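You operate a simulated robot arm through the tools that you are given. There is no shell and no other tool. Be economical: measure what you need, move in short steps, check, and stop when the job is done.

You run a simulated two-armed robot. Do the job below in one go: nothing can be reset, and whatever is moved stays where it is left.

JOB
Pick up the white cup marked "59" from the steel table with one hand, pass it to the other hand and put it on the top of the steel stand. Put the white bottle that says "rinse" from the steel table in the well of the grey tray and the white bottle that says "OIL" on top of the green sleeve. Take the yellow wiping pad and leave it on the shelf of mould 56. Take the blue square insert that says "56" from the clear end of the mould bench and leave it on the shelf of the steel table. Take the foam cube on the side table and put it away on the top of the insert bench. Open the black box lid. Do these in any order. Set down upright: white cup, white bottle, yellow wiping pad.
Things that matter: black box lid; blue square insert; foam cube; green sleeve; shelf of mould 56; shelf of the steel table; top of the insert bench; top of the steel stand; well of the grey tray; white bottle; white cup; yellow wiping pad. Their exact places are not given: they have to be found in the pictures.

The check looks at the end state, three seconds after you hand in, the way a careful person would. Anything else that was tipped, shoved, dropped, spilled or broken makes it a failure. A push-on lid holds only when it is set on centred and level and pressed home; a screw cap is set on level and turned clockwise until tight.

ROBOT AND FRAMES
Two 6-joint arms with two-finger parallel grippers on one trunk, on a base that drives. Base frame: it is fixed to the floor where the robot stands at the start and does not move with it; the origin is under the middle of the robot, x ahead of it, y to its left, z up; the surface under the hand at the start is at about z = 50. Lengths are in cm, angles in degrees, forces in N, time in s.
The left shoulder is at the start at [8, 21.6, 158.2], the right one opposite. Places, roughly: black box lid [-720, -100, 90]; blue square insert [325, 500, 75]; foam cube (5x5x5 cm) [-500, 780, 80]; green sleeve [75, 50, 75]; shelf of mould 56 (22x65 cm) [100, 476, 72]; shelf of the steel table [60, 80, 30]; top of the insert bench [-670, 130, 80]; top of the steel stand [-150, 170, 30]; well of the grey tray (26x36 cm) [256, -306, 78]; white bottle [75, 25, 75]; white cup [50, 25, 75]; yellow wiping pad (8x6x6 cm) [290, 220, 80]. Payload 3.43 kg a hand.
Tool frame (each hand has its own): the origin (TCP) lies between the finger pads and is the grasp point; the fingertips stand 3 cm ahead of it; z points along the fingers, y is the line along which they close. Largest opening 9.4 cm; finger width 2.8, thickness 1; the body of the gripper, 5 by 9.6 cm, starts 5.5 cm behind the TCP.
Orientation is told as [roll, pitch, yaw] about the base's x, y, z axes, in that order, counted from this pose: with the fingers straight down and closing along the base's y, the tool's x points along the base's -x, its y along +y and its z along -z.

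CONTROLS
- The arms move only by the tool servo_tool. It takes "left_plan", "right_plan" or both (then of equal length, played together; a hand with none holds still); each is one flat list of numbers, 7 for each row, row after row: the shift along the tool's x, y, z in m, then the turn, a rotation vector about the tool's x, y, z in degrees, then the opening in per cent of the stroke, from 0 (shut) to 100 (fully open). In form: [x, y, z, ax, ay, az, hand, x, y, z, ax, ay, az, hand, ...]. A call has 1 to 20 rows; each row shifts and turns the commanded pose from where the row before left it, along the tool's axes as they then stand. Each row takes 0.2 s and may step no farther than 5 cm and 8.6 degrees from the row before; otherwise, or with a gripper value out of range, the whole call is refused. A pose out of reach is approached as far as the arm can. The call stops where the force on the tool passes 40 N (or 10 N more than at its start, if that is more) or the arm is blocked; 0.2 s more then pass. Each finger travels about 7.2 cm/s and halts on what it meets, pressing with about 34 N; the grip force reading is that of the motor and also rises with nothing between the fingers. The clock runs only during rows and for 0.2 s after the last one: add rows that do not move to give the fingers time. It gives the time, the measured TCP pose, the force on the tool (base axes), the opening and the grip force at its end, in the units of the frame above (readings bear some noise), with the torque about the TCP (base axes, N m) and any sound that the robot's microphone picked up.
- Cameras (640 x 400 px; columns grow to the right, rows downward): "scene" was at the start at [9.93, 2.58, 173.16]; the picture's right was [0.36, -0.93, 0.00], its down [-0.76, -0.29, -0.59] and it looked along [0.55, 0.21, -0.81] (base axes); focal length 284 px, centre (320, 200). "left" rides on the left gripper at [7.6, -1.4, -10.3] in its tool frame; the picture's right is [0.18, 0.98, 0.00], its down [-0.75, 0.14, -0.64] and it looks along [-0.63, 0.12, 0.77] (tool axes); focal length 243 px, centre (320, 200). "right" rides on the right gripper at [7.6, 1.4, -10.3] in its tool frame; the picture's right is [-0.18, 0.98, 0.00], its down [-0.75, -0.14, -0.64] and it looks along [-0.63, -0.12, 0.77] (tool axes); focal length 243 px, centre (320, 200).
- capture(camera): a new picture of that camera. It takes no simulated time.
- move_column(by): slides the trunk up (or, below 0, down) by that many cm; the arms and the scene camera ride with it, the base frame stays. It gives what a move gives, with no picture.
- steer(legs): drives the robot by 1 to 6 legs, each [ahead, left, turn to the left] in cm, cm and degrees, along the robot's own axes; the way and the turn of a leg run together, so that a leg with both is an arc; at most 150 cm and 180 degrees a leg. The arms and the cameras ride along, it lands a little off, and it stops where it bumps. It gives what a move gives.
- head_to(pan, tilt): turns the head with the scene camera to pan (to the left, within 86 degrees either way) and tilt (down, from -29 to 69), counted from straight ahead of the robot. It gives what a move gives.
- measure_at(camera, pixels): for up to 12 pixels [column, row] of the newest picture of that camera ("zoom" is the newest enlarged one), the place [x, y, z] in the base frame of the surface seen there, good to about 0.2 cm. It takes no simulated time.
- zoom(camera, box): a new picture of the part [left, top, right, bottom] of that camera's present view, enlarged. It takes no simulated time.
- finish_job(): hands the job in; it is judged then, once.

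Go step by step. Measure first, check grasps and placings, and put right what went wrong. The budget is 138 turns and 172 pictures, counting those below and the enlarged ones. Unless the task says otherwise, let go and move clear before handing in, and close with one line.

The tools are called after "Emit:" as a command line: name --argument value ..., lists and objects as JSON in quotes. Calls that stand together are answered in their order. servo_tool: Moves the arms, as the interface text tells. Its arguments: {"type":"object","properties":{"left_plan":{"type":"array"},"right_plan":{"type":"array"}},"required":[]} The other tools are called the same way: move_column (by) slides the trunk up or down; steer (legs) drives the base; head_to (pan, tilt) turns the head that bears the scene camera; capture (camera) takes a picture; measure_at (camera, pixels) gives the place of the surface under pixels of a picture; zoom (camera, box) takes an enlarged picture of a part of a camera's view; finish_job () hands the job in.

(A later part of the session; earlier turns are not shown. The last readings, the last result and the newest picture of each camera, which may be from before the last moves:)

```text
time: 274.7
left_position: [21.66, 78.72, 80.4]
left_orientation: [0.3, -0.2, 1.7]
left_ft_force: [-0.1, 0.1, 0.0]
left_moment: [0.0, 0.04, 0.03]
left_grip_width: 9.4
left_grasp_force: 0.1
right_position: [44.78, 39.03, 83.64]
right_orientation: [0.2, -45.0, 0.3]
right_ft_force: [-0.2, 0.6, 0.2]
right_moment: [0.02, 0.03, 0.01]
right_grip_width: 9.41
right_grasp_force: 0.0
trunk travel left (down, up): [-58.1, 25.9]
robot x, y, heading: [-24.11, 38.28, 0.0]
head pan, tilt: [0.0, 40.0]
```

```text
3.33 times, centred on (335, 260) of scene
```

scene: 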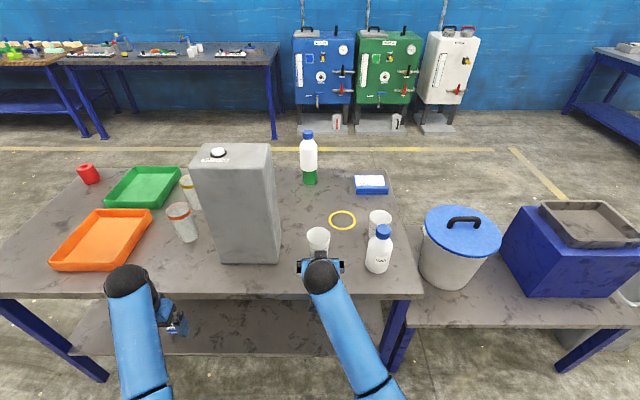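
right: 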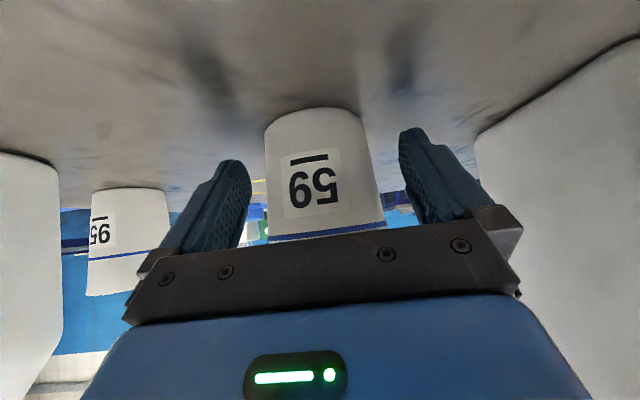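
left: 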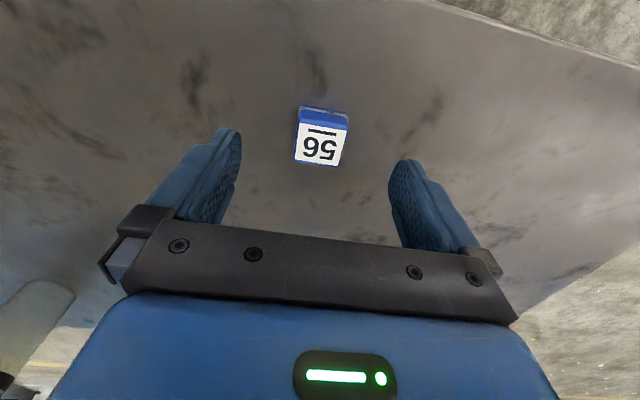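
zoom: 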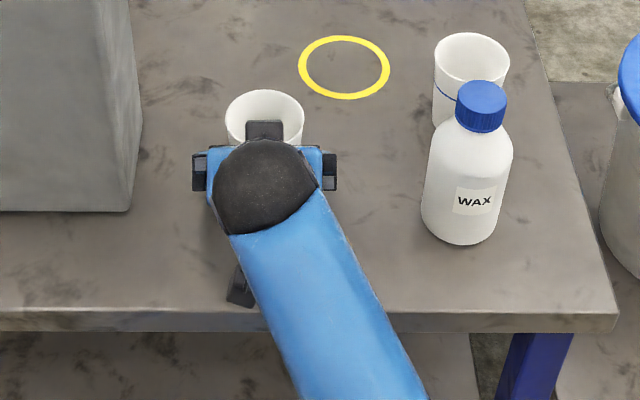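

The cup is between the fingers. I'll close, lift with the column and back away from the table.

Emit:
servo_tool --right_plan '[0, 0, 0, 0, 0, 0, 50, 0, 0, 0, 0, 0, 0, 0, 0, 0, 0, 0, 0, 0, 0, 0, 0, 0, 0, 0, 0, 0, 0, 0, 0, 0, 0, 0, 0]'

Emit:
move_column --by 10

Emit:
capture --camera "right"

```text
time: 275.9
left_position: [21.81, 78.64, 80.38]
left_orientation: [0.2, -0.2, 1.7]
left_ft_force: [0.1, 0.6, 0.6]
left_moment: [-0.01, -0.03, 0.0]
left_grip_width: 9.41
left_grasp_force: 0.2
right_position: [44.71, 38.84, 83.74]
right_orientation: [0.2, -45.0, 0.3]
right_ft_force: [-0.1, 0.2, 0.0]
right_moment: [0.02, 0.02, 0.02]
right_grip_width: 6.41
right_grasp_force: 34.1
trunk travel left (down, up): [-58.1, 25.9]
robot x, y, heading: [-24.32, 38.35, 0.1]
head pan, tilt: [0.0, 40.0]
```

```text
time: 277.2
left_position: [21.83, 78.52, 90.47]
left_orientation: [0.2, -0.2, 1.7]
left_ft_force: [-0.1, -0.4, -0.5]
left_moment: [-0.02, 0.0, -0.01]
left_grip_width: 9.4
left_grasp_force: 0.1
right_position: [44.78, 38.99, 93.76]
right_orientation: [0.2, -45.0, 0.4]
right_ft_force: [0.5, 0.2, -0.6]
right_moment: [-0.03, 0.03, -0.01]
right_grip_width: 6.42
right_grasp_force: 33.0
trunk travel left (down, up): [-68.1, 15.9]
robot x, y, heading: [-23.82, 38.06, 0.3]
head pan, tilt: [0.0, 40.0]
```

```text
80 pictures are left
```

right: 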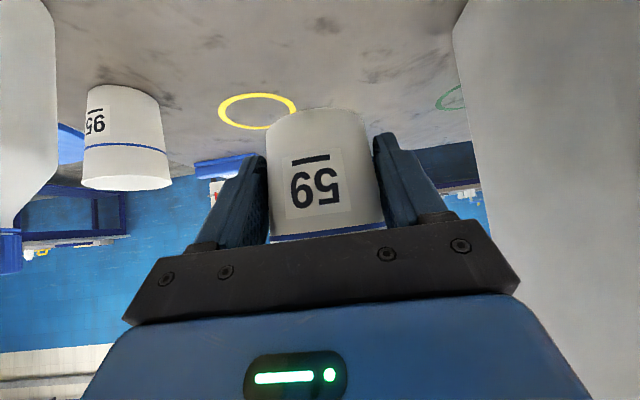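

The cup is lifted. I'll back away from the table, bring the cup in slightly and check.

Emit:
steer --legs '[[-42, 0, 0]]'

Emit:
servo_tool --right_plan '[0.014, 0.013, -0.014, 0, 0, 0, 0, 0.014, 0.013, -0.014, 0, 0, 0, 0, 0.014, 0.013, -0.014, 0, 0, 0, 0, 0, 0, 0, 0, 0, 0, 0]'

Emit:
capture --camera "scene"

```text
time: 279.8
left_position: [-18.97, 78.71, 90.4]
left_orientation: [0.2, -0.1, 1.9]
left_ft_force: [0.0, -0.6, 0.2]
left_moment: [0.02, 0.01, 0.02]
left_grip_width: 9.41
left_grasp_force: 0.1
right_position: [4.26, 38.93, 93.65]
right_orientation: [0.2, -44.8, 0.6]
right_ft_force: [-0.3, -0.1, -0.3]
right_moment: [0.02, -0.01, -0.01]
right_grip_width: 6.42
right_grasp_force: 34.1
trunk travel left (down, up): [-68.1, 15.9]
robot x, y, heading: [-64.64, 38.12, 0.3]
head pan, tilt: [0.0, 40.0]
```

```text
time: 280.8
left_position: [-19.06, 78.54, 90.35]
left_orientation: [0.2, -0.3, 1.9]
left_ft_force: [-0.1, -0.3, 0.1]
left_moment: [0.01, 0.0, -0.02]
left_grip_width: 9.37
left_grasp_force: 0.2
right_position: [-1.86, 42.74, 93.55]
right_orientation: [0.1, -45.0, 0.6]
right_ft_force: [0.6, -0.4, -0.4]
right_moment: [-0.03, 0.02, -0.01]
right_grip_width: 6.39
right_grasp_force: 34.0
trunk travel left (down, up): [-68.1, 15.9]
robot x, y, heading: [-64.92, 38.27, 0.3]
head pan, tilt: [0.0, 40.0]
```

```text
79 pictures are left
```

scene: 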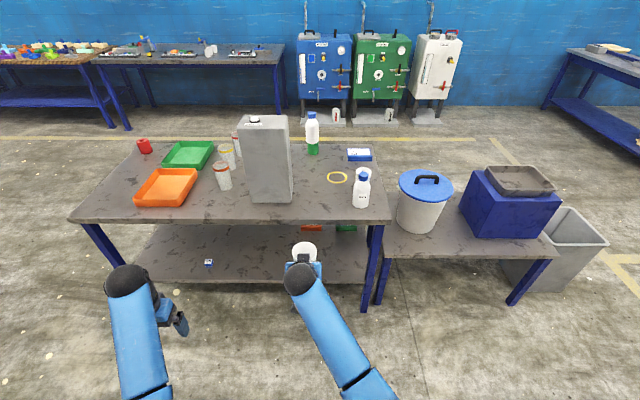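

The cup centre is about (−0.3,42.7), rim z 98.6. I'll bring the left hand forward, up and toward the cup, stopping 10 cm short sideways.

Emit:
servo_tool --left_plan '[-0.045, 0, -0.01, 0, 0, 1.3, 100, -0.045, 0, -0.02, 0, 0, 0, 100, -0.045, 0, -0.02, 0, 0, 0, 100, -0.045, 0, -0.02, 0, 0, 0, 100, -0.02, 0, -0.04, 0, 0, 0, 100, 0, 0, -0.045, 0, 0, 0, 100, 0, 0, -0.045, 0, 0, 0, 100, 0, 0, -0.02, 0, 0, 0, 100, 0, -0.045, 0, 0, 0, 0, 100, 0, -0.045, 0, 0, 0, 0, 100, 0, -0.045, 0, 0, 0, 0, 100, 0, -0.045, 0, 0, 0, 0, 100, 0, -0.045, 0, 0, 0, 0, 100, 0, -0.035, 0, 0, 0, 0, 100, 0, 0, 0, 0, 0, 0, 100]'

Emit:
capture --camera "scene"

Emit:
capture --camera "left"

```text
time: 284.0
left_position: [6.72, 54.04, 109.79]
left_orientation: [0.1, -0.2, 0.6]
left_ft_force: [-0.6, -0.7, 0.1]
left_moment: [0.0, 0.03, 0.02]
left_grip_width: 9.39
left_grasp_force: 0.0
left hand out of reach, approached as far as the arm can: row 6, 7, 8, 9, 10, 11, 12
right_position: [-2.05, 42.86, 93.65]
right_orientation: [0.2, -44.9, 0.7]
right_ft_force: [-0.5, 0.3, 0.2]
right_moment: [0.0, 0.02, -0.02]
right_grip_width: 6.36
right_grasp_force: 33.9
trunk travel left (down, up): [-68.1, 15.9]
robot x, y, heading: [-64.55, 37.59, 0.6]
head pan, tilt: [0.0, 40.0]
```

```text
78 pictures are left
```

scene: 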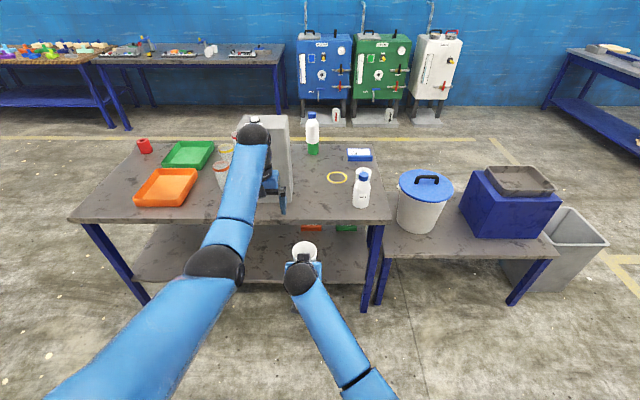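

```text
77 pictures are left
```

left: 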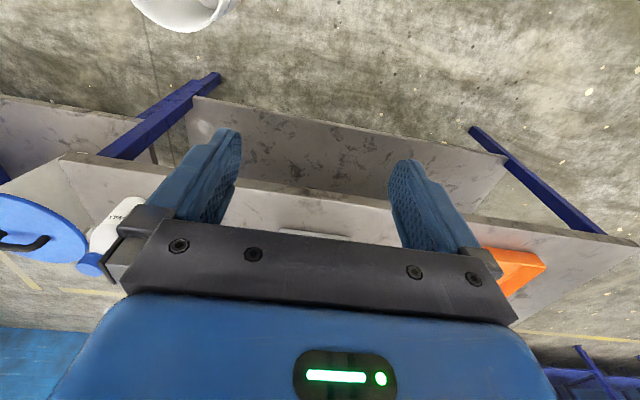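

The left hand is above and beside the cup. I'll measure the cup rim.

Emit:
measure_at --camera "left" --pixels '[[185, 30], [160, 24], [230, 10], [140, 10], [200, 28]]'

Emit:
measure_at --camera "scene" --pixels '[[293, 249], [316, 249], [304, 242], [304, 247], [301, 280], [290, 275]]'

Emit:
zoom --camera "scene" --box '[260, 220, 350, 300]'

```text
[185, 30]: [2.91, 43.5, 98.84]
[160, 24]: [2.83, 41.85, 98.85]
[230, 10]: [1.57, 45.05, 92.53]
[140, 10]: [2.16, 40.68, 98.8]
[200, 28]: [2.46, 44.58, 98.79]
```

```text
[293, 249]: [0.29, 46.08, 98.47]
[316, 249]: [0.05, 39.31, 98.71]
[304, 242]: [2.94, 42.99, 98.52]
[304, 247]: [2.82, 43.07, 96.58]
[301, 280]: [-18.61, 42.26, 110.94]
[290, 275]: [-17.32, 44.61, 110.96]
```

```text
5.00 times, centred on (305, 260) of scene
```

zoom: 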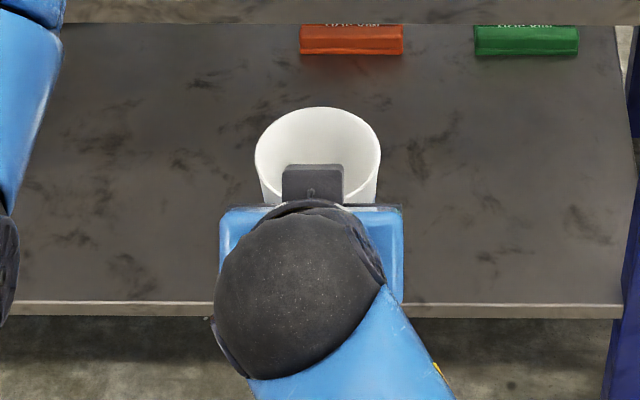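

The cup centre is (−0.4,42.7). I'll bring the left hand over it and look before descending.

Emit:
servo_tool --left_plan '[0.02, -0.038, 0, 0, 0, 0, 100, 0.02, -0.038, 0, 0, 0, 0, 100, 0.022, -0.037, 0, 0, 0, 0, 100, 0, 0, 0, 0, 0, 0, 100]'

Emit:
capture --camera "left"

Emit:
capture --camera "scene"

```text
time: 285.0
left_position: [3.42, 42.32, 108.19]
left_orientation: [0.1, -0.2, 0.7]
left_ft_force: [0.6, 0.1, -0.9]
left_moment: [-0.03, -0.02, -0.01]
left_grip_width: 9.41
left_grasp_force: 0.0
left hand out of reach, approached as far as the arm can: row 1, 2, 3
right_position: [-2.1, 42.8, 93.58]
right_orientation: [0.2, -44.9, 0.5]
right_ft_force: [0.9, -0.3, -1.2]
right_moment: [0.04, -0.02, 0.0]
right_grip_width: 6.37
right_grasp_force: 33.8
trunk travel left (down, up): [-68.1, 15.9]
robot x, y, heading: [-64.88, 37.93, 0.1]
head pan, tilt: [0.0, 40.0]
```

```text
75 pictures are left
```

left: 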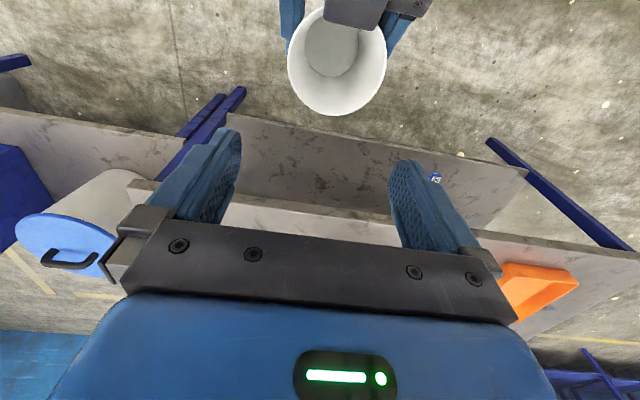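

```text
74 pictures are left
```

scene: 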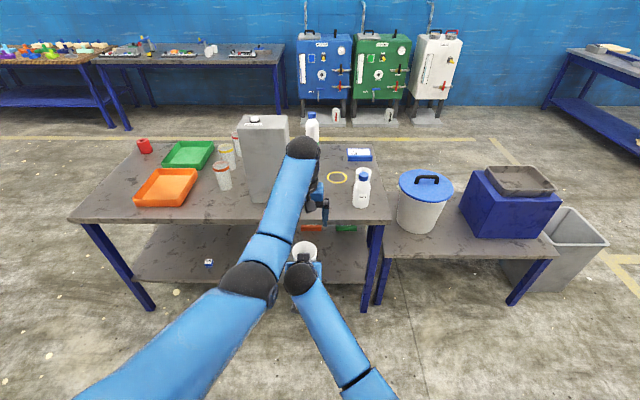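

I'm limited by the inner reach at this height, but it opens up lower down. The fingers straddle the cup in y, so I'll descend while moving back.

Emit:
servo_tool --left_plan '[0, 0.004, 0.03, 0, 0, 0, 100, 0.01, 0, 0.02, 0, 0, 0, 100, 0.01, 0, 0.01, 0, 0, 0, 100, 0.009, 0, 0.01, 0, 0, 0, 100, 0, 0, 0, 0, 0, 0, 100]'

Emit:
capture --camera "left"

```text
time: 286.2
left_position: [0.51, 42.65, 101.27]
left_orientation: [0.1, -0.2, 0.6]
left_ft_force: [0.4, 0.0, 0.4]
left_moment: [0.02, 0.02, 0.01]
left_grip_width: 9.39
left_grasp_force: 0.0
right_position: [-1.97, 42.81, 93.46]
right_orientation: [0.2, -45.0, 0.6]
right_ft_force: [-0.1, 0.6, -0.4]
right_moment: [-0.01, 0.01, 0.02]
right_grip_width: 6.34
right_grasp_force: 33.8
trunk travel left (down, up): [-68.1, 15.9]
robot x, y, heading: [-64.74, 38.03, 0.5]
head pan, tilt: [0.0, 40.0]
```

```text
73 pictures are left
```

left: 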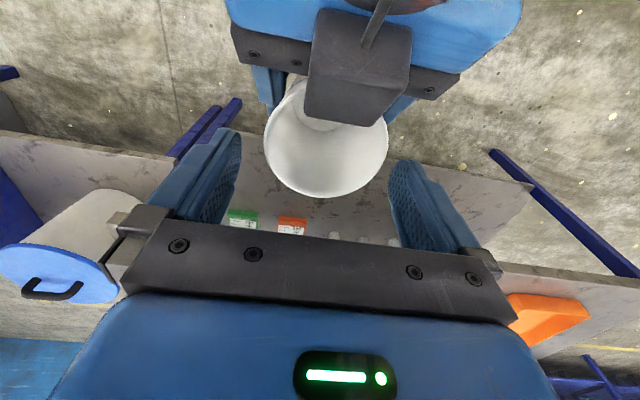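

A black block of the right hand appears at left (355,80). I'll measure how close it is.

Emit:
measure_at --camera "left" --pixels '[[345, 110], [310, 110], [380, 115], [360, 60], [330, 30], [300, 55], [265, 55], [400, 60], [325, 190], [268, 140], [385, 140]]'

Emit:
zoom --camera "scene" --box '[240, 130, 360, 310]'

```text
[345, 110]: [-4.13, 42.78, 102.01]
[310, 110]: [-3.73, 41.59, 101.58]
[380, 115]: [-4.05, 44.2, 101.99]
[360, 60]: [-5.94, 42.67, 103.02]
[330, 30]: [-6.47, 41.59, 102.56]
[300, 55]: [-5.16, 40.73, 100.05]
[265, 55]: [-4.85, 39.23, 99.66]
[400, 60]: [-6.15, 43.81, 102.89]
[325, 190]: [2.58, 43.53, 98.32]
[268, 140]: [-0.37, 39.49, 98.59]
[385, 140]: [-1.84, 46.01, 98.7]
```

```text
2.22 times, centred on (300, 220) of scene
```

zoom: 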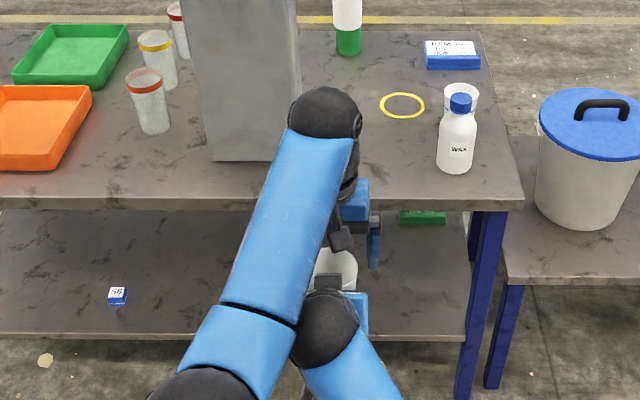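

The block tops out at z≈103 and x<−3.7, which clears the left palm. I'll descend 2.3 cm and close the left hand on the rim.

Emit:
servo_tool --left_plan '[0, 0, 0.012, 0, 0, 0, 100, 0, 0, 0.011, 0, 0, 0, 100, 0, 0, 0, 0, 0, 0, 100, 0, 0, 0, 0, 0, 0, 50, 0, 0, 0, 0, 0, 0, 0, 0, 0, 0, 0, 0, 0, 0, 0, 0, 0, 0, 0, 0, 0]'

Emit:
capture --camera "left"

```text
time: 287.8
left_position: [0.47, 42.68, 98.99]
left_orientation: [0.3, -0.4, 0.6]
left_ft_force: [2.7, 2.9, 22.9]
left_moment: [0.06, 0.26, -0.05]
left_grip_width: 7.06
left_grasp_force: 33.9
right_position: [-2.12, 42.67, 93.1]
right_orientation: [0.0, -44.4, 0.8]
right_ft_force: [-2.2, -3.7, -22.7]
right_moment: [0.09, 0.21, -0.01]
right_grip_width: 6.35
right_grasp_force: 33.7
trunk travel left (down, up): [-68.1, 15.9]
robot x, y, heading: [-65.17, 38.09, 0.1]
head pan, tilt: [0.0, 40.0]
```

```text
71 pictures are left
```

left: 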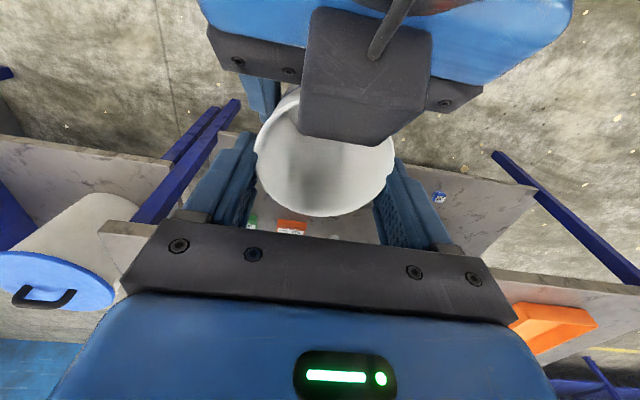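

The left grip is 7.06 cm, but there's 23 N vertical between the hands, so the fingertips may be touching the right fingers. I'll open, raise 0.7 cm and re-close.

Emit:
servo_tool --left_plan '[0, 0, 0, 0, 0, 0, 100, 0, 0, 0, 0, 0, 0, 100, 0, 0, 0, 0, 0, 0, 100]'

Emit:
servo_tool --left_plan '[-0.003, 0, -0.007, 0, 0, 0, 100, 0, 0, 0, 0, 0, 0, 100, 0, 0, 0, 0, 0, 0, 50, 0, 0, 0, 0, 0, 0, 0, 0, 0, 0, 0, 0, 0, 0, 0, 0, 0, 0, 0, 0, 0, 0, 0, 0, 0, 0, 0, 0]'

```text
time: 288.6
left_position: [0.46, 42.66, 98.95]
left_orientation: [0.2, -0.2, 0.6]
left_ft_force: [-0.1, -0.9, 0.5]
left_moment: [0.0, -0.04, 0.02]
left_grip_width: 9.41
left_grasp_force: 0.0
right_position: [-1.96, 42.53, 93.14]
right_orientation: [-0.1, -44.6, 0.8]
right_ft_force: [-0.1, -0.3, -0.6]
right_moment: [0.07, 0.01, 0.02]
right_grip_width: 6.33
right_grasp_force: 33.4
trunk travel left (down, up): [-68.1, 15.9]
robot x, y, heading: [-65.33, 38.01, 0.3]
head pan, tilt: [0.0, 40.0]
```

```text
time: 290.2
left_position: [0.71, 42.72, 99.49]
left_orientation: [0.4, -0.1, 0.6]
left_ft_force: [-7.3, 1.4, -9.2]
left_moment: [0.06, 0.27, -0.06]
left_grip_width: 7.06
left_grasp_force: 33.2
right_position: [-1.79, 42.63, 93.63]
right_orientation: [0.4, -45.2, 0.3]
right_ft_force: [6.1, -1.8, 8.9]
right_moment: [-0.01, -0.15, 0.06]
right_grip_width: 6.34
right_grasp_force: 34.4
trunk travel left (down, up): [-68.1, 15.9]
robot x, y, heading: [-64.98, 38.48, 0.3]
head pan, tilt: [0.0, 40.0]
```

The forces were just grip coupling; both hands now hold the cup. I'll open the right hand and back it away horizontally.

Emit:
servo_tool --right_plan '[0, 0, 0, 0, 0, 0, 100, 0, 0, 0, 0, 0, 0, 100, 0, 0, 0, 0, 0, 0, 100]'

Emit:
servo_tool --right_plan '[0.02, 0, -0.02, 0, 0, 0, 100, 0.025, -0.01, -0.025, 0, 0, 0, 100, 0.025, -0.02, -0.025, 0, 0, 0, 100, 0.01, -0.04, -0.01, 0, 0, 0, 100, 0, -0.045, 0, 0, 0, 0, 100, 0, -0.045, 0, 0, 0, 0, 100]'

Emit:
capture --camera "left"

Emit:
capture --camera "scene"

```text
time: 291.0
left_position: [0.74, 42.68, 99.63]
left_orientation: [0.2, -0.3, 0.6]
left_ft_force: [-0.3, -0.1, -1.2]
left_moment: [0.0, -0.01, -0.02]
left_grip_width: 7.05
left_grasp_force: 34.3
right_position: [-1.99, 42.7, 93.46]
right_orientation: [0.1, -44.8, 0.7]
right_ft_force: [-0.2, 0.0, 0.3]
right_moment: [-0.02, -0.01, -0.02]
right_grip_width: 9.4
right_grasp_force: 0.1
trunk travel left (down, up): [-68.1, 15.9]
robot x, y, heading: [-64.92, 37.79, 0.0]
head pan, tilt: [0.0, 40.0]
```

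```text
time: 292.4
left_position: [0.7, 42.5, 99.59]
left_orientation: [0.2, -0.1, 0.7]
left_ft_force: [0.3, -0.2, -0.1]
left_moment: [0.02, -0.01, -0.02]
left_grip_width: 7.07
left_grasp_force: 33.6
right_position: [-13.07, 26.66, 93.86]
right_orientation: [0.3, -45.1, 0.5]
right_ft_force: [0.5, -1.4, 0.4]
right_moment: [-0.02, 0.0, -0.02]
right_grip_width: 9.4
right_grasp_force: 0.0
trunk travel left (down, up): [-68.1, 15.9]
robot x, y, heading: [-65.24, 38.31, 0.4]
head pan, tilt: [0.0, 40.0]
```

```text
70 pictures are left
```

left: 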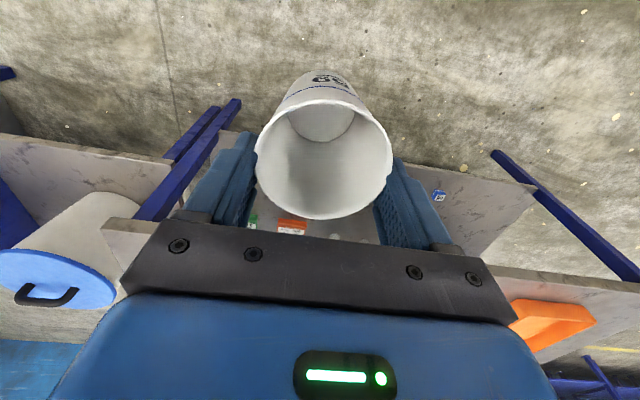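

```text
69 pictures are left
```

scene: 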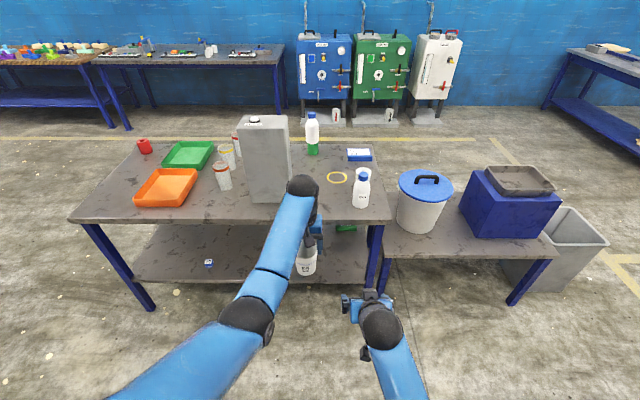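

The handover worked; the left hand holds the cup alone. I'll turn to face the steel stand and look.

Emit:
steer --legs '[[0, 0, 180]]'

Emit:
head_to --pan -40 --tilt 35

Emit:
capture --camera "scene"

```text
time: 300.1
left_position: [-130.54, 33.42, 99.63]
left_orientation: [0.1, -0.2, -179.5]
left_ft_force: [-0.4, -0.1, -0.3]
left_moment: [-0.01, -0.01, 0.02]
left_grip_width: 7.05
left_grasp_force: 33.6
right_position: [-116.66, 49.41, 93.7]
right_orientation: [0.1, -45.0, -179.4]
right_ft_force: [0.0, 0.8, 1.1]
right_moment: [-0.03, -0.01, -0.03]
right_grip_width: 9.38
right_grasp_force: 0.0
trunk travel left (down, up): [-68.1, 15.9]
robot x, y, heading: [-65.1, 38.1, -179.6]
head pan, tilt: [0.0, 40.0]
```

```text
time: 301.2
left_position: [-130.37, 33.43, 99.7]
left_orientation: [0.2, -0.2, -179.6]
left_ft_force: [0.3, 0.3, -0.1]
left_moment: [-0.02, 0.02, -0.02]
left_grip_width: 7.03
left_grasp_force: 33.7
right_position: [-116.66, 49.52, 93.74]
right_orientation: [0.2, -44.9, -179.4]
right_ft_force: [-0.7, -0.1, 0.3]
right_moment: [0.01, -0.02, 0.01]
right_grip_width: 9.37
right_grasp_force: 0.0
trunk travel left (down, up): [-68.1, 15.9]
robot x, y, heading: [-64.73, 37.62, -179.5]
head pan, tilt: [-40.0, 35.0]
```

```text
68 pictures are left
```

scene: 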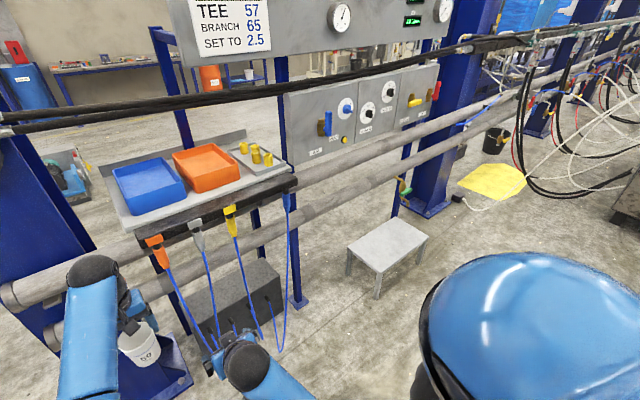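

The stand is at scene (388,243), and the pipe rack and hoses are close to my arms. I'll measure their distances.

Emit:
measure_at --camera "scene" --pixels '[[348, 247], [392, 219], [428, 237], [384, 268], [388, 243], [378, 295], [150, 285], [380, 180], [180, 260], [275, 330], [20, 295], [400, 260]]'

```text
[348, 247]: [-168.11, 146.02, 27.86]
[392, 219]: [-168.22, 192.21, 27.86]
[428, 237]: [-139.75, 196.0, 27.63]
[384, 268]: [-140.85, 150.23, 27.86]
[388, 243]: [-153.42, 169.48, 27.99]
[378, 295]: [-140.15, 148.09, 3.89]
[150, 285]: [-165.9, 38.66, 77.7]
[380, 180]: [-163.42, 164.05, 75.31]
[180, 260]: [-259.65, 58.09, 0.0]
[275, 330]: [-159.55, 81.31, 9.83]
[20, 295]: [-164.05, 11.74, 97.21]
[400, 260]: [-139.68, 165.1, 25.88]
```

The stand top spans x −168 to −140, y 148–195, z 27.9, with pipes at x≈−164. I'll tuck the right hand, back off and go sideways to the stand.

Emit:
servo_tool --right_plan '[0.0133, -0.042, -0.0133, 0, 0, 0, 100, 0.0133, -0.042, -0.0133, 0, 0, 0, 100, 0.0133, -0.042, -0.0133, 0, 0, 0, 100, 0.0133, -0.042, -0.0133, 0, 0, 0, 100, 0.0133, -0.042, -0.0133, 0, 0, 0, 100, 0.0133, -0.042, -0.0133, 0, 0, 0, 100, 0.0133, -0.042, -0.0133, 0, 0, 0, 100, 0.0133, -0.042, -0.0133, 0, 0, 0, 100]'

Emit:
steer --legs '[[-22, 0, 0], [0, -138, -0.5]]'

Emit:
head_to --pan 0 --tilt 40

Emit:
capture --camera "scene"

```text
time: 303.0
left_position: [-130.41, 33.62, 99.68]
left_orientation: [0.3, -0.2, -179.5]
left_ft_force: [0.1, 0.2, -0.7]
left_moment: [-0.03, 0.01, 0.05]
left_grip_width: 7.04
left_grasp_force: 33.6
right_position: [-102.28, 83.1, 93.73]
right_orientation: [0.4, -45.0, -179.4]
right_ft_force: [-0.4, 0.0, -0.2]
right_moment: [0.02, 0.0, 0.03]
right_grip_width: 9.41
right_grasp_force: 0.0
trunk travel left (down, up): [-68.1, 15.9]
robot x, y, heading: [-64.8, 38.27, -179.8]
head pan, tilt: [-40.0, 35.0]
```

```text
time: 311.0
left_position: [-106.43, 170.28, 99.68]
left_orientation: [0.2, -0.2, 178.3]
left_ft_force: [-0.4, 0.3, -0.9]
left_moment: [0.0, -0.01, 0.02]
left_grip_width: 7.04
left_grasp_force: 33.6
right_position: [-76.35, 218.81, 93.93]
right_orientation: [0.2, -45.0, 178.4]
right_ft_force: [0.1, -0.9, 0.6]
right_moment: [0.0, 0.01, -0.02]
right_grip_width: 9.42
right_grasp_force: 0.1
trunk travel left (down, up): [-68.1, 15.9]
robot x, y, heading: [-40.73, 172.13, 177.9]
head pan, tilt: [-40.0, 35.0]
```

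```text
time: 312.1
left_position: [-106.41, 170.31, 99.74]
left_orientation: [0.2, -0.2, 178.3]
left_ft_force: [0.9, 0.3, -0.2]
left_moment: [0.04, 0.04, 0.0]
left_grip_width: 7.05
left_grasp_force: 33.4
right_position: [-76.37, 218.8, 93.84]
right_orientation: [0.2, -45.0, 178.3]
right_ft_force: [-0.9, -0.4, 0.0]
right_moment: [0.0, 0.0, 0.02]
right_grip_width: 9.41
right_grasp_force: 0.0
trunk travel left (down, up): [-68.1, 15.9]
robot x, y, heading: [-40.47, 172.23, 178.3]
head pan, tilt: [0.0, 40.0]
```

```text
67 pictures are left
```

scene: 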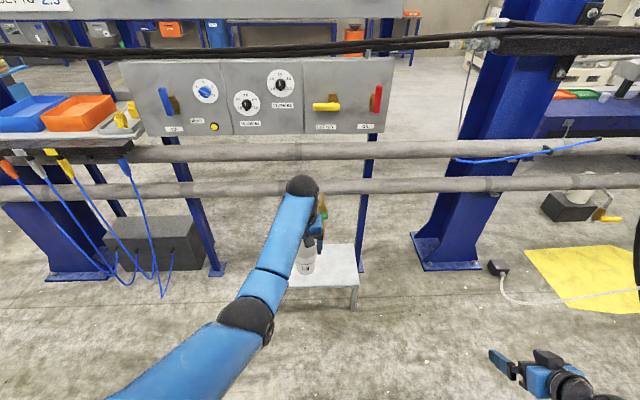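

The way to the stand is clear. I'll lower the column 56 cm, then drive ahead.

Emit:
move_column --by -40

Emit:
move_column --by -16

Emit:
steer --legs '[[38, -1, 1.5]]'

Emit:
capture --camera "left"

Emit:
capture --camera "scene"

```text
time: 315.9
left_position: [-106.4, 170.31, 59.58]
left_orientation: [0.2, -0.2, 178.4]
left_ft_force: [0.3, 0.2, 0.3]
left_moment: [0.01, -0.01, 0.02]
left_grip_width: 7.03
left_grasp_force: 34.2
right_position: [-76.44, 218.77, 53.96]
right_orientation: [0.2, -45.1, 178.3]
right_ft_force: [0.9, -0.6, -0.5]
right_moment: [0.02, 0.01, -0.01]
right_grip_width: 9.37
right_grasp_force: 0.0
trunk travel left (down, up): [-28.1, 55.9]
robot x, y, heading: [-40.28, 172.07, 178.2]
head pan, tilt: [0.0, 40.0]
```

```text
time: 317.7
left_position: [-106.5, 170.24, 43.65]
left_orientation: [0.2, -0.2, 178.3]
left_ft_force: [0.5, 0.3, -0.3]
left_moment: [0.0, -0.01, -0.03]
left_grip_width: 7.05
left_grasp_force: 34.2
right_position: [-76.31, 218.76, 37.94]
right_orientation: [0.2, -44.9, 178.3]
right_ft_force: [0.5, 0.4, 0.6]
right_moment: [0.0, 0.0, 0.01]
right_grip_width: 9.4
right_grasp_force: 0.1
trunk travel left (down, up): [-12.1, 71.9]
robot x, y, heading: [-40.52, 172.34, 178.0]
head pan, tilt: [0.0, 40.0]
```

```text
time: 320.2
left_position: [-144.98, 170.61, 43.62]
left_orientation: [0.2, -0.3, 179.5]
left_ft_force: [0.0, -0.9, -0.5]
left_moment: [0.01, -0.02, -0.01]
left_grip_width: 7.03
left_grasp_force: 34.5
right_position: [-116.18, 219.84, 37.84]
right_orientation: [0.3, -44.9, 179.6]
right_ft_force: [-0.5, -0.2, -0.2]
right_moment: [-0.01, -0.01, -0.01]
right_grip_width: 9.41
right_grasp_force: 0.1
trunk travel left (down, up): [-12.1, 71.9]
robot x, y, heading: [-79.34, 174.14, 179.5]
head pan, tilt: [0.0, 40.0]
```

```text
66 pictures are left
```

left: 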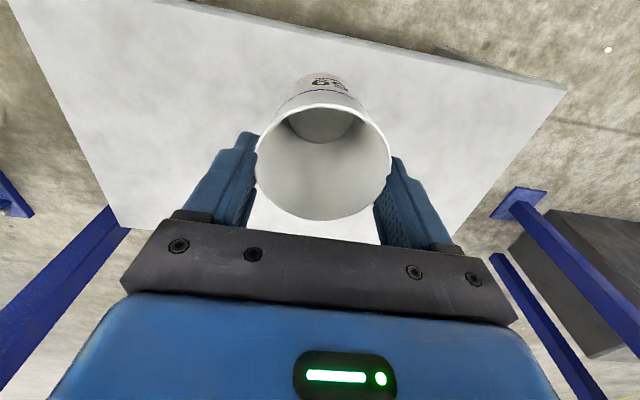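

```text
65 pictures are left
```

scene: 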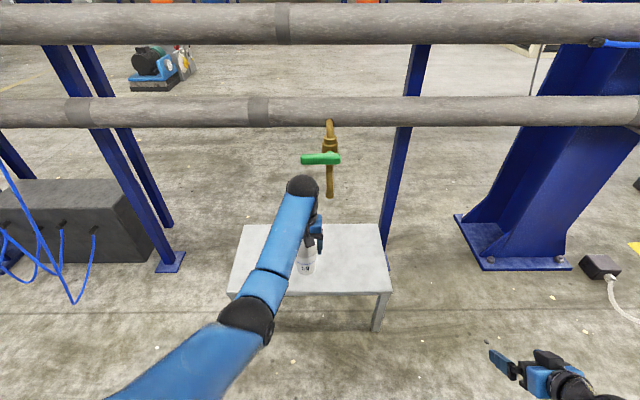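

The cup is above the stand front, and a brass tap hangs near (325,160). I'll check the clearance, then move 4 cm in.

Emit:
measure_at --camera "scene" --pixels '[[325, 158], [329, 190], [310, 158], [300, 185], [310, 220], [300, 268]]'

Emit:
measure_at --camera "left" --pixels '[[300, 50], [320, 75], [300, 225], [325, 85], [325, 218], [258, 160], [391, 160]]'

```text
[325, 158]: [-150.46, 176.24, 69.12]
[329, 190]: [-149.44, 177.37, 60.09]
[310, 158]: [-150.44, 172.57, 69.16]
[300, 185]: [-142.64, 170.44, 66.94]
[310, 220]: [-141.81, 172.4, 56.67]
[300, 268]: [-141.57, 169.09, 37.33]
```

```text
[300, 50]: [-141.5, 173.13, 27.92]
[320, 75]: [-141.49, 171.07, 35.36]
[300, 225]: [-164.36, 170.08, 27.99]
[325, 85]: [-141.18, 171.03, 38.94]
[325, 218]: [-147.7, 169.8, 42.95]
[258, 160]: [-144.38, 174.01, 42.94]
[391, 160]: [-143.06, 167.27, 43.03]
```

The tap sits right in front of the wrist at y≥172. I'll shift the cup 11 cm to the left (y≈160) before moving in 3 cm.

Emit:
servo_tool --left_plan '[0, 0.04, 0, 0, 0, 0, 0, 0, 0.04, 0, 0, 0, 0, 0, 0, 0.03, 0, 0, 0, 0, 0, -0.03, 0, 0, 0, 0, 0, 0, 0, 0, 0, 0, 0, 0, 0]'

Emit:
move_column --by -5.5

Emit:
capture --camera "left"

```text
time: 321.4
left_position: [-148.07, 159.47, 43.93]
left_orientation: [0.2, -0.3, 179.6]
left_ft_force: [-1.0, 0.5, -0.8]
left_moment: [-0.03, -0.01, 0.01]
left_grip_width: 7.05
left_grasp_force: 33.8
right_position: [-116.07, 219.88, 37.88]
right_orientation: [0.2, -45.1, 179.7]
right_ft_force: [-0.8, -1.0, 0.0]
right_moment: [0.01, -0.03, 0.02]
right_grip_width: 9.38
right_grasp_force: 0.1
trunk travel left (down, up): [-12.1, 71.9]
robot x, y, heading: [-79.46, 174.07, 179.2]
head pan, tilt: [0.0, 40.0]
```

```text
time: 322.3
left_position: [-148.05, 159.51, 38.37]
left_orientation: [0.2, -0.2, 179.6]
left_ft_force: [-0.5, 0.2, -0.1]
left_moment: [0.02, -0.04, 0.02]
left_grip_width: 7.0
left_grasp_force: 34.3
right_position: [-116.08, 219.74, 32.59]
right_orientation: [0.1, -45.0, 179.8]
right_ft_force: [0.6, -0.1, 0.3]
right_moment: [0.0, -0.03, 0.01]
right_grip_width: 9.41
right_grasp_force: 0.0
trunk travel left (down, up): [-6.6, 77.4]
robot x, y, heading: [-79.55, 174.19, 179.3]
head pan, tilt: [0.0, 40.0]
```

```text
64 pictures are left
```

left: 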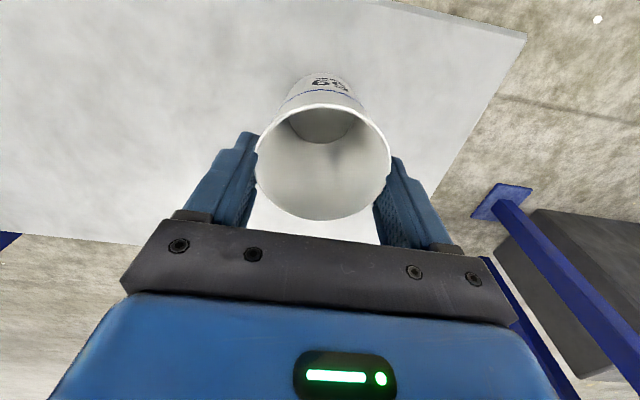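

About 1 cm remains. I'll lower in small steps to contact.

Emit:
servo_tool --left_plan '[0, 0, 0.006, 0, 0, 0, 0, 0, 0, 0.003, 0, 0, 0, 0, 0, 0, 0.002, 0, 0, 0, 0, 0, 0, 0, 0, 0, 0, 0]'

```text
time: 323.3
left_position: [-147.94, 159.52, 37.37]
left_orientation: [0.2, -0.5, 179.6]
left_ft_force: [1.3, 0.1, 11.0]
left_moment: [0.06, -0.44, 0.03]
left_grip_width: 7.02
left_grasp_force: 34.0
right_position: [-116.05, 219.85, 32.56]
right_orientation: [0.4, -45.0, 179.7]
right_ft_force: [0.3, -1.2, -0.9]
right_moment: [0.01, -0.02, 0.0]
right_grip_width: 9.43
right_grasp_force: 0.2
trunk travel left (down, up): [-6.6, 77.4]
robot x, y, heading: [-79.19, 174.28, 179.4]
head pan, tilt: [0.0, 40.0]
```

Contact at 11 N. I'll release and raise straight up.

Emit:
servo_tool --left_plan '[0, 0, -0.001, 0, 0, 0, 0, 0, 0, 0, 0, 0, 0, 30, 0, 0, 0, 0, 0, 0, 100, 0, 0, 0, 0, 0, 0, 100, 0, 0, 0, 0, 0, 0, 100]'

Emit:
move_column --by 12

Emit:
capture --camera "left"

```text
time: 324.5
left_position: [-148.02, 159.48, 37.37]
left_orientation: [0.2, -0.2, 179.5]
left_ft_force: [-0.5, -0.3, -0.3]
left_moment: [-0.01, 0.01, 0.0]
left_grip_width: 9.41
left_grasp_force: 0.0
right_position: [-116.12, 219.82, 32.47]
right_orientation: [0.2, -45.0, 179.7]
right_ft_force: [0.7, 0.5, 0.1]
right_moment: [0.02, 0.0, 0.02]
right_grip_width: 9.38
right_grasp_force: 0.1
trunk travel left (down, up): [-6.6, 77.4]
robot x, y, heading: [-79.38, 173.97, 179.4]
head pan, tilt: [0.0, 40.0]
```

```text
time: 326.0
left_position: [-147.97, 159.46, 49.34]
left_orientation: [0.2, -0.2, 179.6]
left_ft_force: [-0.2, -0.2, -0.4]
left_moment: [0.04, 0.01, -0.01]
left_grip_width: 9.41
left_grasp_force: 0.1
right_position: [-116.14, 219.8, 44.33]
right_orientation: [0.1, -45.0, 179.7]
right_ft_force: [-0.1, -0.1, 0.6]
right_moment: [-0.05, -0.01, 0.03]
right_grip_width: 9.4
right_grasp_force: 0.0
trunk travel left (down, up): [-18.6, 65.4]
robot x, y, heading: [-79.33, 174.39, 179.2]
head pan, tilt: [0.0, 40.0]
```

```text
63 pictures are left
```

left: 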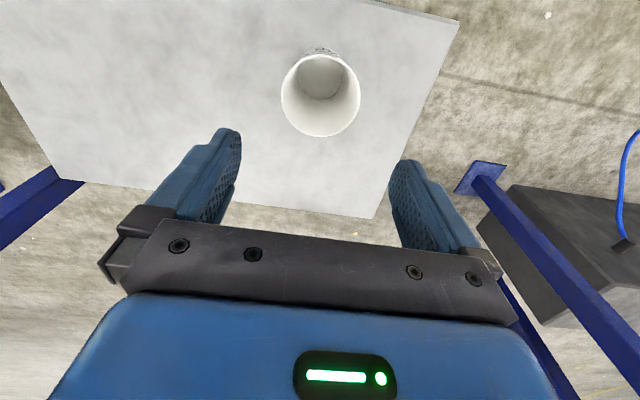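

The cup stands upright on the stand. I'll back off, raise the column and look for a route to the far area.

Emit:
steer --legs '[[-40, 0, 0]]'

Emit:
move_column --by 40

Emit:
move_column --by 20

Emit:
head_to --pan 50 --tilt 15

Emit:
capture --camera "scene"

Emit:
head_to --pan 0 --tilt 15

Emit:
capture --camera "scene"

Emit:
head_to --pan -55 --tilt 15

Emit:
capture --camera "scene"

```text
time: 328.5
left_position: [-108.14, 158.54, 49.42]
left_orientation: [0.2, -0.4, -179.7]
left_ft_force: [-0.1, 0.8, 0.3]
left_moment: [0.04, 0.01, -0.01]
left_grip_width: 9.42
left_grasp_force: 0.1
right_position: [-76.83, 219.26, 44.44]
right_orientation: [0.2, -44.9, -179.8]
right_ft_force: [-1.0, 0.4, 0.6]
right_moment: [0.03, 0.01, 0.03]
right_grip_width: 9.4
right_grasp_force: 0.0
trunk travel left (down, up): [-18.6, 65.4]
robot x, y, heading: [-39.69, 173.43, 180.1]
head pan, tilt: [0.0, 40.0]
```

```text
time: 332.3
left_position: [-108.18, 158.66, 89.38]
left_orientation: [0.2, -0.2, -179.8]
left_ft_force: [-0.5, 0.6, -0.7]
left_moment: [0.0, -0.02, 0.06]
left_grip_width: 9.4
left_grasp_force: 0.0
right_position: [-76.72, 219.29, 84.44]
right_orientation: [0.2, -45.0, -179.9]
right_ft_force: [-0.6, -0.9, -0.4]
right_moment: [-0.01, 0.01, -0.04]
right_grip_width: 9.41
right_grasp_force: 0.1
trunk travel left (down, up): [-58.6, 25.4]
robot x, y, heading: [-39.83, 173.9, 179.9]
head pan, tilt: [0.0, 40.0]
```

```text
time: 334.5
left_position: [-108.17, 158.64, 109.31]
left_orientation: [0.2, -0.2, -179.8]
left_ft_force: [0.2, -0.7, 0.0]
left_moment: [-0.03, 0.03, 0.02]
left_grip_width: 9.4
left_grasp_force: 0.2
right_position: [-76.74, 219.3, 104.47]
right_orientation: [0.2, -44.9, -179.8]
right_ft_force: [-0.3, 0.3, 0.2]
right_moment: [0.01, -0.01, -0.01]
right_grip_width: 9.4
right_grasp_force: 0.1
trunk travel left (down, up): [-78.6, 5.4]
robot x, y, heading: [-39.27, 173.71, 179.9]
head pan, tilt: [0.0, 40.0]
```

```text
time: 335.7
left_position: [-108.18, 158.64, 109.32]
left_orientation: [0.1, -0.2, -179.8]
left_ft_force: [0.5, 0.1, 1.0]
left_moment: [-0.01, 0.01, -0.01]
left_grip_width: 9.4
left_grasp_force: 0.0
right_position: [-76.88, 219.28, 104.42]
right_orientation: [0.2, -45.0, -179.8]
right_ft_force: [0.4, 0.0, 0.2]
right_moment: [0.0, -0.01, 0.02]
right_grip_width: 9.41
right_grasp_force: 0.0
trunk travel left (down, up): [-78.6, 5.4]
robot x, y, heading: [-39.77, 173.8, 179.8]
head pan, tilt: [50.0, 15.0]
```

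```text
62 pictures are left
```

scene: 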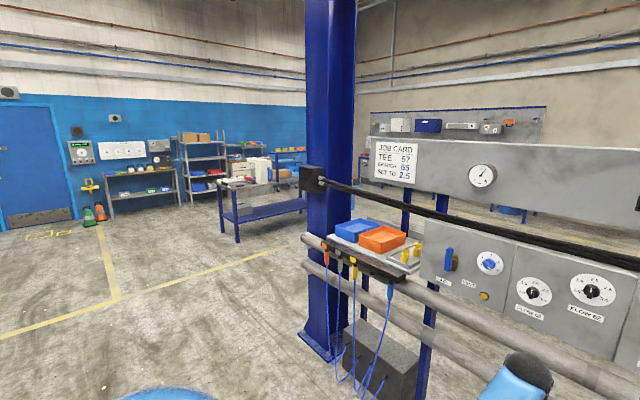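

```text
time: 336.9
left_position: [-108.21, 158.66, 109.46]
left_orientation: [0.2, -0.2, -179.9]
left_ft_force: [0.1, -0.5, 0.8]
left_moment: [-0.01, -0.01, 0.02]
left_grip_width: 9.41
left_grasp_force: 0.1
right_position: [-76.68, 219.26, 104.37]
right_orientation: [0.1, -45.1, -179.7]
right_ft_force: [1.1, -0.3, 0.4]
right_moment: [0.0, -0.01, 0.0]
right_grip_width: 9.41
right_grasp_force: 0.1
trunk travel left (down, up): [-78.6, 5.4]
robot x, y, heading: [-39.83, 173.96, 180.0]
head pan, tilt: [0.0, 15.0]
```

```text
61 pictures are left
```

scene: 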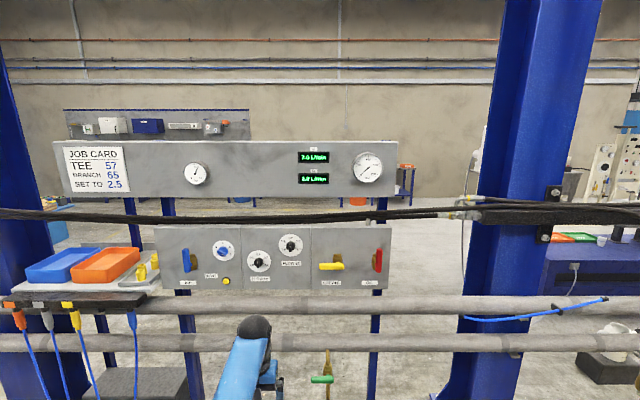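

```text
time: 338.1
left_position: [-108.23, 158.64, 109.48]
left_orientation: [0.3, -0.2, -179.7]
left_ft_force: [0.2, 0.3, 0.5]
left_moment: [0.01, 0.03, 0.01]
left_grip_width: 9.4
left_grasp_force: 0.1
right_position: [-76.78, 219.24, 104.3]
right_orientation: [0.3, -45.1, -179.9]
right_ft_force: [1.3, -0.7, -0.4]
right_moment: [0.0, -0.01, -0.04]
right_grip_width: 9.41
right_grasp_force: 0.0
trunk travel left (down, up): [-78.6, 5.4]
robot x, y, heading: [-39.66, 173.92, 180.2]
head pan, tilt: [-55.0, 15.0]
```

```text
60 pictures are left
```

scene: 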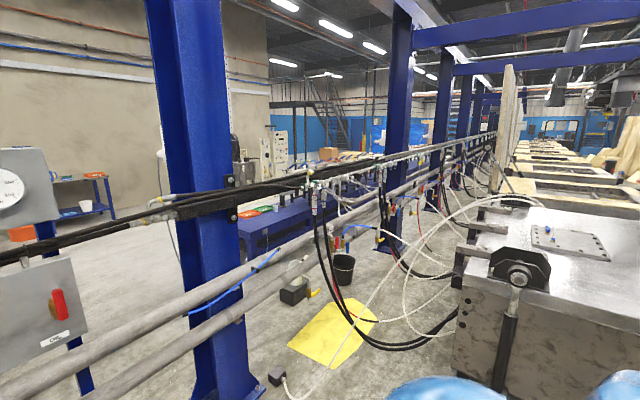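

The fence ends at the column near y≈0, and the floor beyond it at y<−50 is open. I'll drive there and look along −x.

Emit:
steer --legs '[[0, 140, 0], [0, 122, 0]]'

Emit:
head_to --pan 0 --tilt 20

Emit:
capture --camera "scene"

Emit:
measure_at --camera "scene" --pixels '[[320, 300], [320, 200], [320, 160], [100, 200], [200, 180], [450, 180], [500, 200], [560, 250], [40, 160], [250, 130], [400, 140], [600, 300]]'

```text
time: 350.9
left_position: [-110.47, -103.55, 109.28]
left_orientation: [0.3, -0.2, 179.6]
left_ft_force: [0.1, 0.1, -0.5]
left_moment: [0.02, -0.03, 0.03]
left_grip_width: 9.4
left_grasp_force: 0.0
right_position: [-78.61, -43.26, 104.45]
right_orientation: [0.3, -45.1, 179.6]
right_ft_force: [-0.5, 0.1, -1.0]
right_moment: [-0.02, 0.0, -0.01]
right_grip_width: 9.4
right_grasp_force: 0.0
trunk travel left (down, up): [-78.6, 5.4]
robot x, y, heading: [-41.8, -89.07, 179.4]
head pan, tilt: [-55.0, 15.0]
```

```text
time: 352.1
left_position: [-110.48, -103.57, 109.48]
left_orientation: [0.2, -0.2, 179.7]
left_ft_force: [0.5, 0.0, -0.7]
left_moment: [-0.03, 0.02, -0.01]
left_grip_width: 9.38
left_grasp_force: 0.1
right_position: [-78.64, -43.34, 104.32]
right_orientation: [0.2, -45.0, 179.7]
right_ft_force: [-0.4, 0.2, 0.0]
right_moment: [0.02, -0.04, 0.03]
right_grip_width: 9.42
right_grasp_force: 0.1
trunk travel left (down, up): [-78.6, 5.4]
robot x, y, heading: [-41.89, -89.25, 179.9]
head pan, tilt: [0.0, 20.0]
```

```text
59 pictures are left
```

scene: 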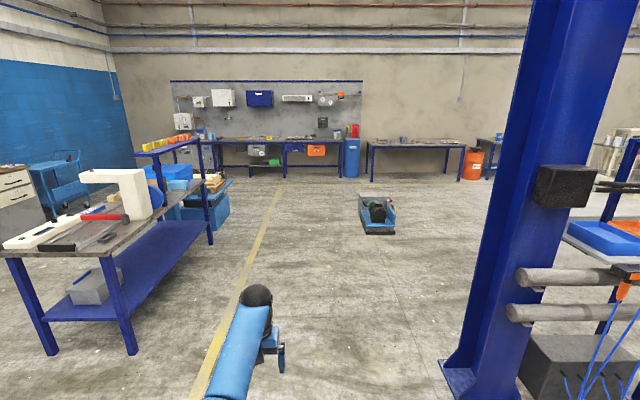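

```text
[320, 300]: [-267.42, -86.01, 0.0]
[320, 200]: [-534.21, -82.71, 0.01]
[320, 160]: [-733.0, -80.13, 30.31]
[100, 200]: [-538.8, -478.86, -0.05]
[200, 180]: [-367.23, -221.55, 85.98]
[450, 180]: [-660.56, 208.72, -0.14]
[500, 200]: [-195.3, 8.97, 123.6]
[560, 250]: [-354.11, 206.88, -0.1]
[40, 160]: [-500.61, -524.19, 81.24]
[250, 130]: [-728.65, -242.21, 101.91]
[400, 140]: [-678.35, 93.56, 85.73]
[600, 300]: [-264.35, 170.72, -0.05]
```

The corridor along y≈−90 is open. I'll drive to x≈−567 and turn to face +y to look for the side table with the foam cube.

Emit:
steer --legs '[[150, 0, 0], [150, 0, 0], [150, 0, 0], [73, 0, 0], [0, 0, -90]]'

Emit:
capture --camera "scene"

Emit:
measure_at --camera "scene" --pixels '[[320, 300], [320, 200], [320, 160], [100, 200], [200, 180], [450, 180], [500, 200], [560, 250], [150, 250], [250, 150], [400, 150], [480, 300]]'

```text
time: 380.8
left_position: [-575.97, -13.81, 109.38]
left_orientation: [0.1, -0.3, 90.6]
left_ft_force: [-0.8, -0.8, 0.0]
left_moment: [0.02, -0.02, 0.02]
left_grip_width: 9.4
left_grasp_force: 0.1
right_position: [-515.02, -44.73, 104.42]
right_orientation: [0.2, -45.0, 90.8]
right_ft_force: [-0.4, 0.1, -0.5]
right_moment: [0.03, 0.02, 0.0]
right_grip_width: 9.4
right_grasp_force: 0.0
trunk travel left (down, up): [-78.6, 5.4]
robot x, y, heading: [-560.22, -82.53, 90.2]
head pan, tilt: [0.0, 20.0]
```

```text
58 pictures are left
```

scene: 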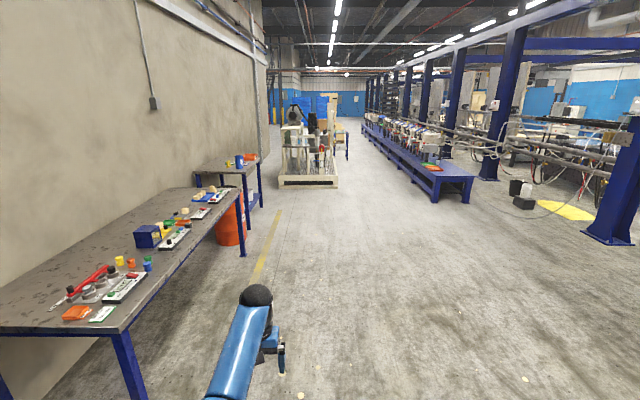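

```text
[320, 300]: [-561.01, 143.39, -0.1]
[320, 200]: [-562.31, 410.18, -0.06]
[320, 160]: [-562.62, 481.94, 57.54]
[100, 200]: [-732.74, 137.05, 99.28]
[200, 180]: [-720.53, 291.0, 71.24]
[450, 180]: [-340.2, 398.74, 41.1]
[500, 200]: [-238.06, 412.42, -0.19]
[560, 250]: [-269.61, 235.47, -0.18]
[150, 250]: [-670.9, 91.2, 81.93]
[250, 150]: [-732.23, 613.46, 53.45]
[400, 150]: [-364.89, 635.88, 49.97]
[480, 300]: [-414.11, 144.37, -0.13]
```

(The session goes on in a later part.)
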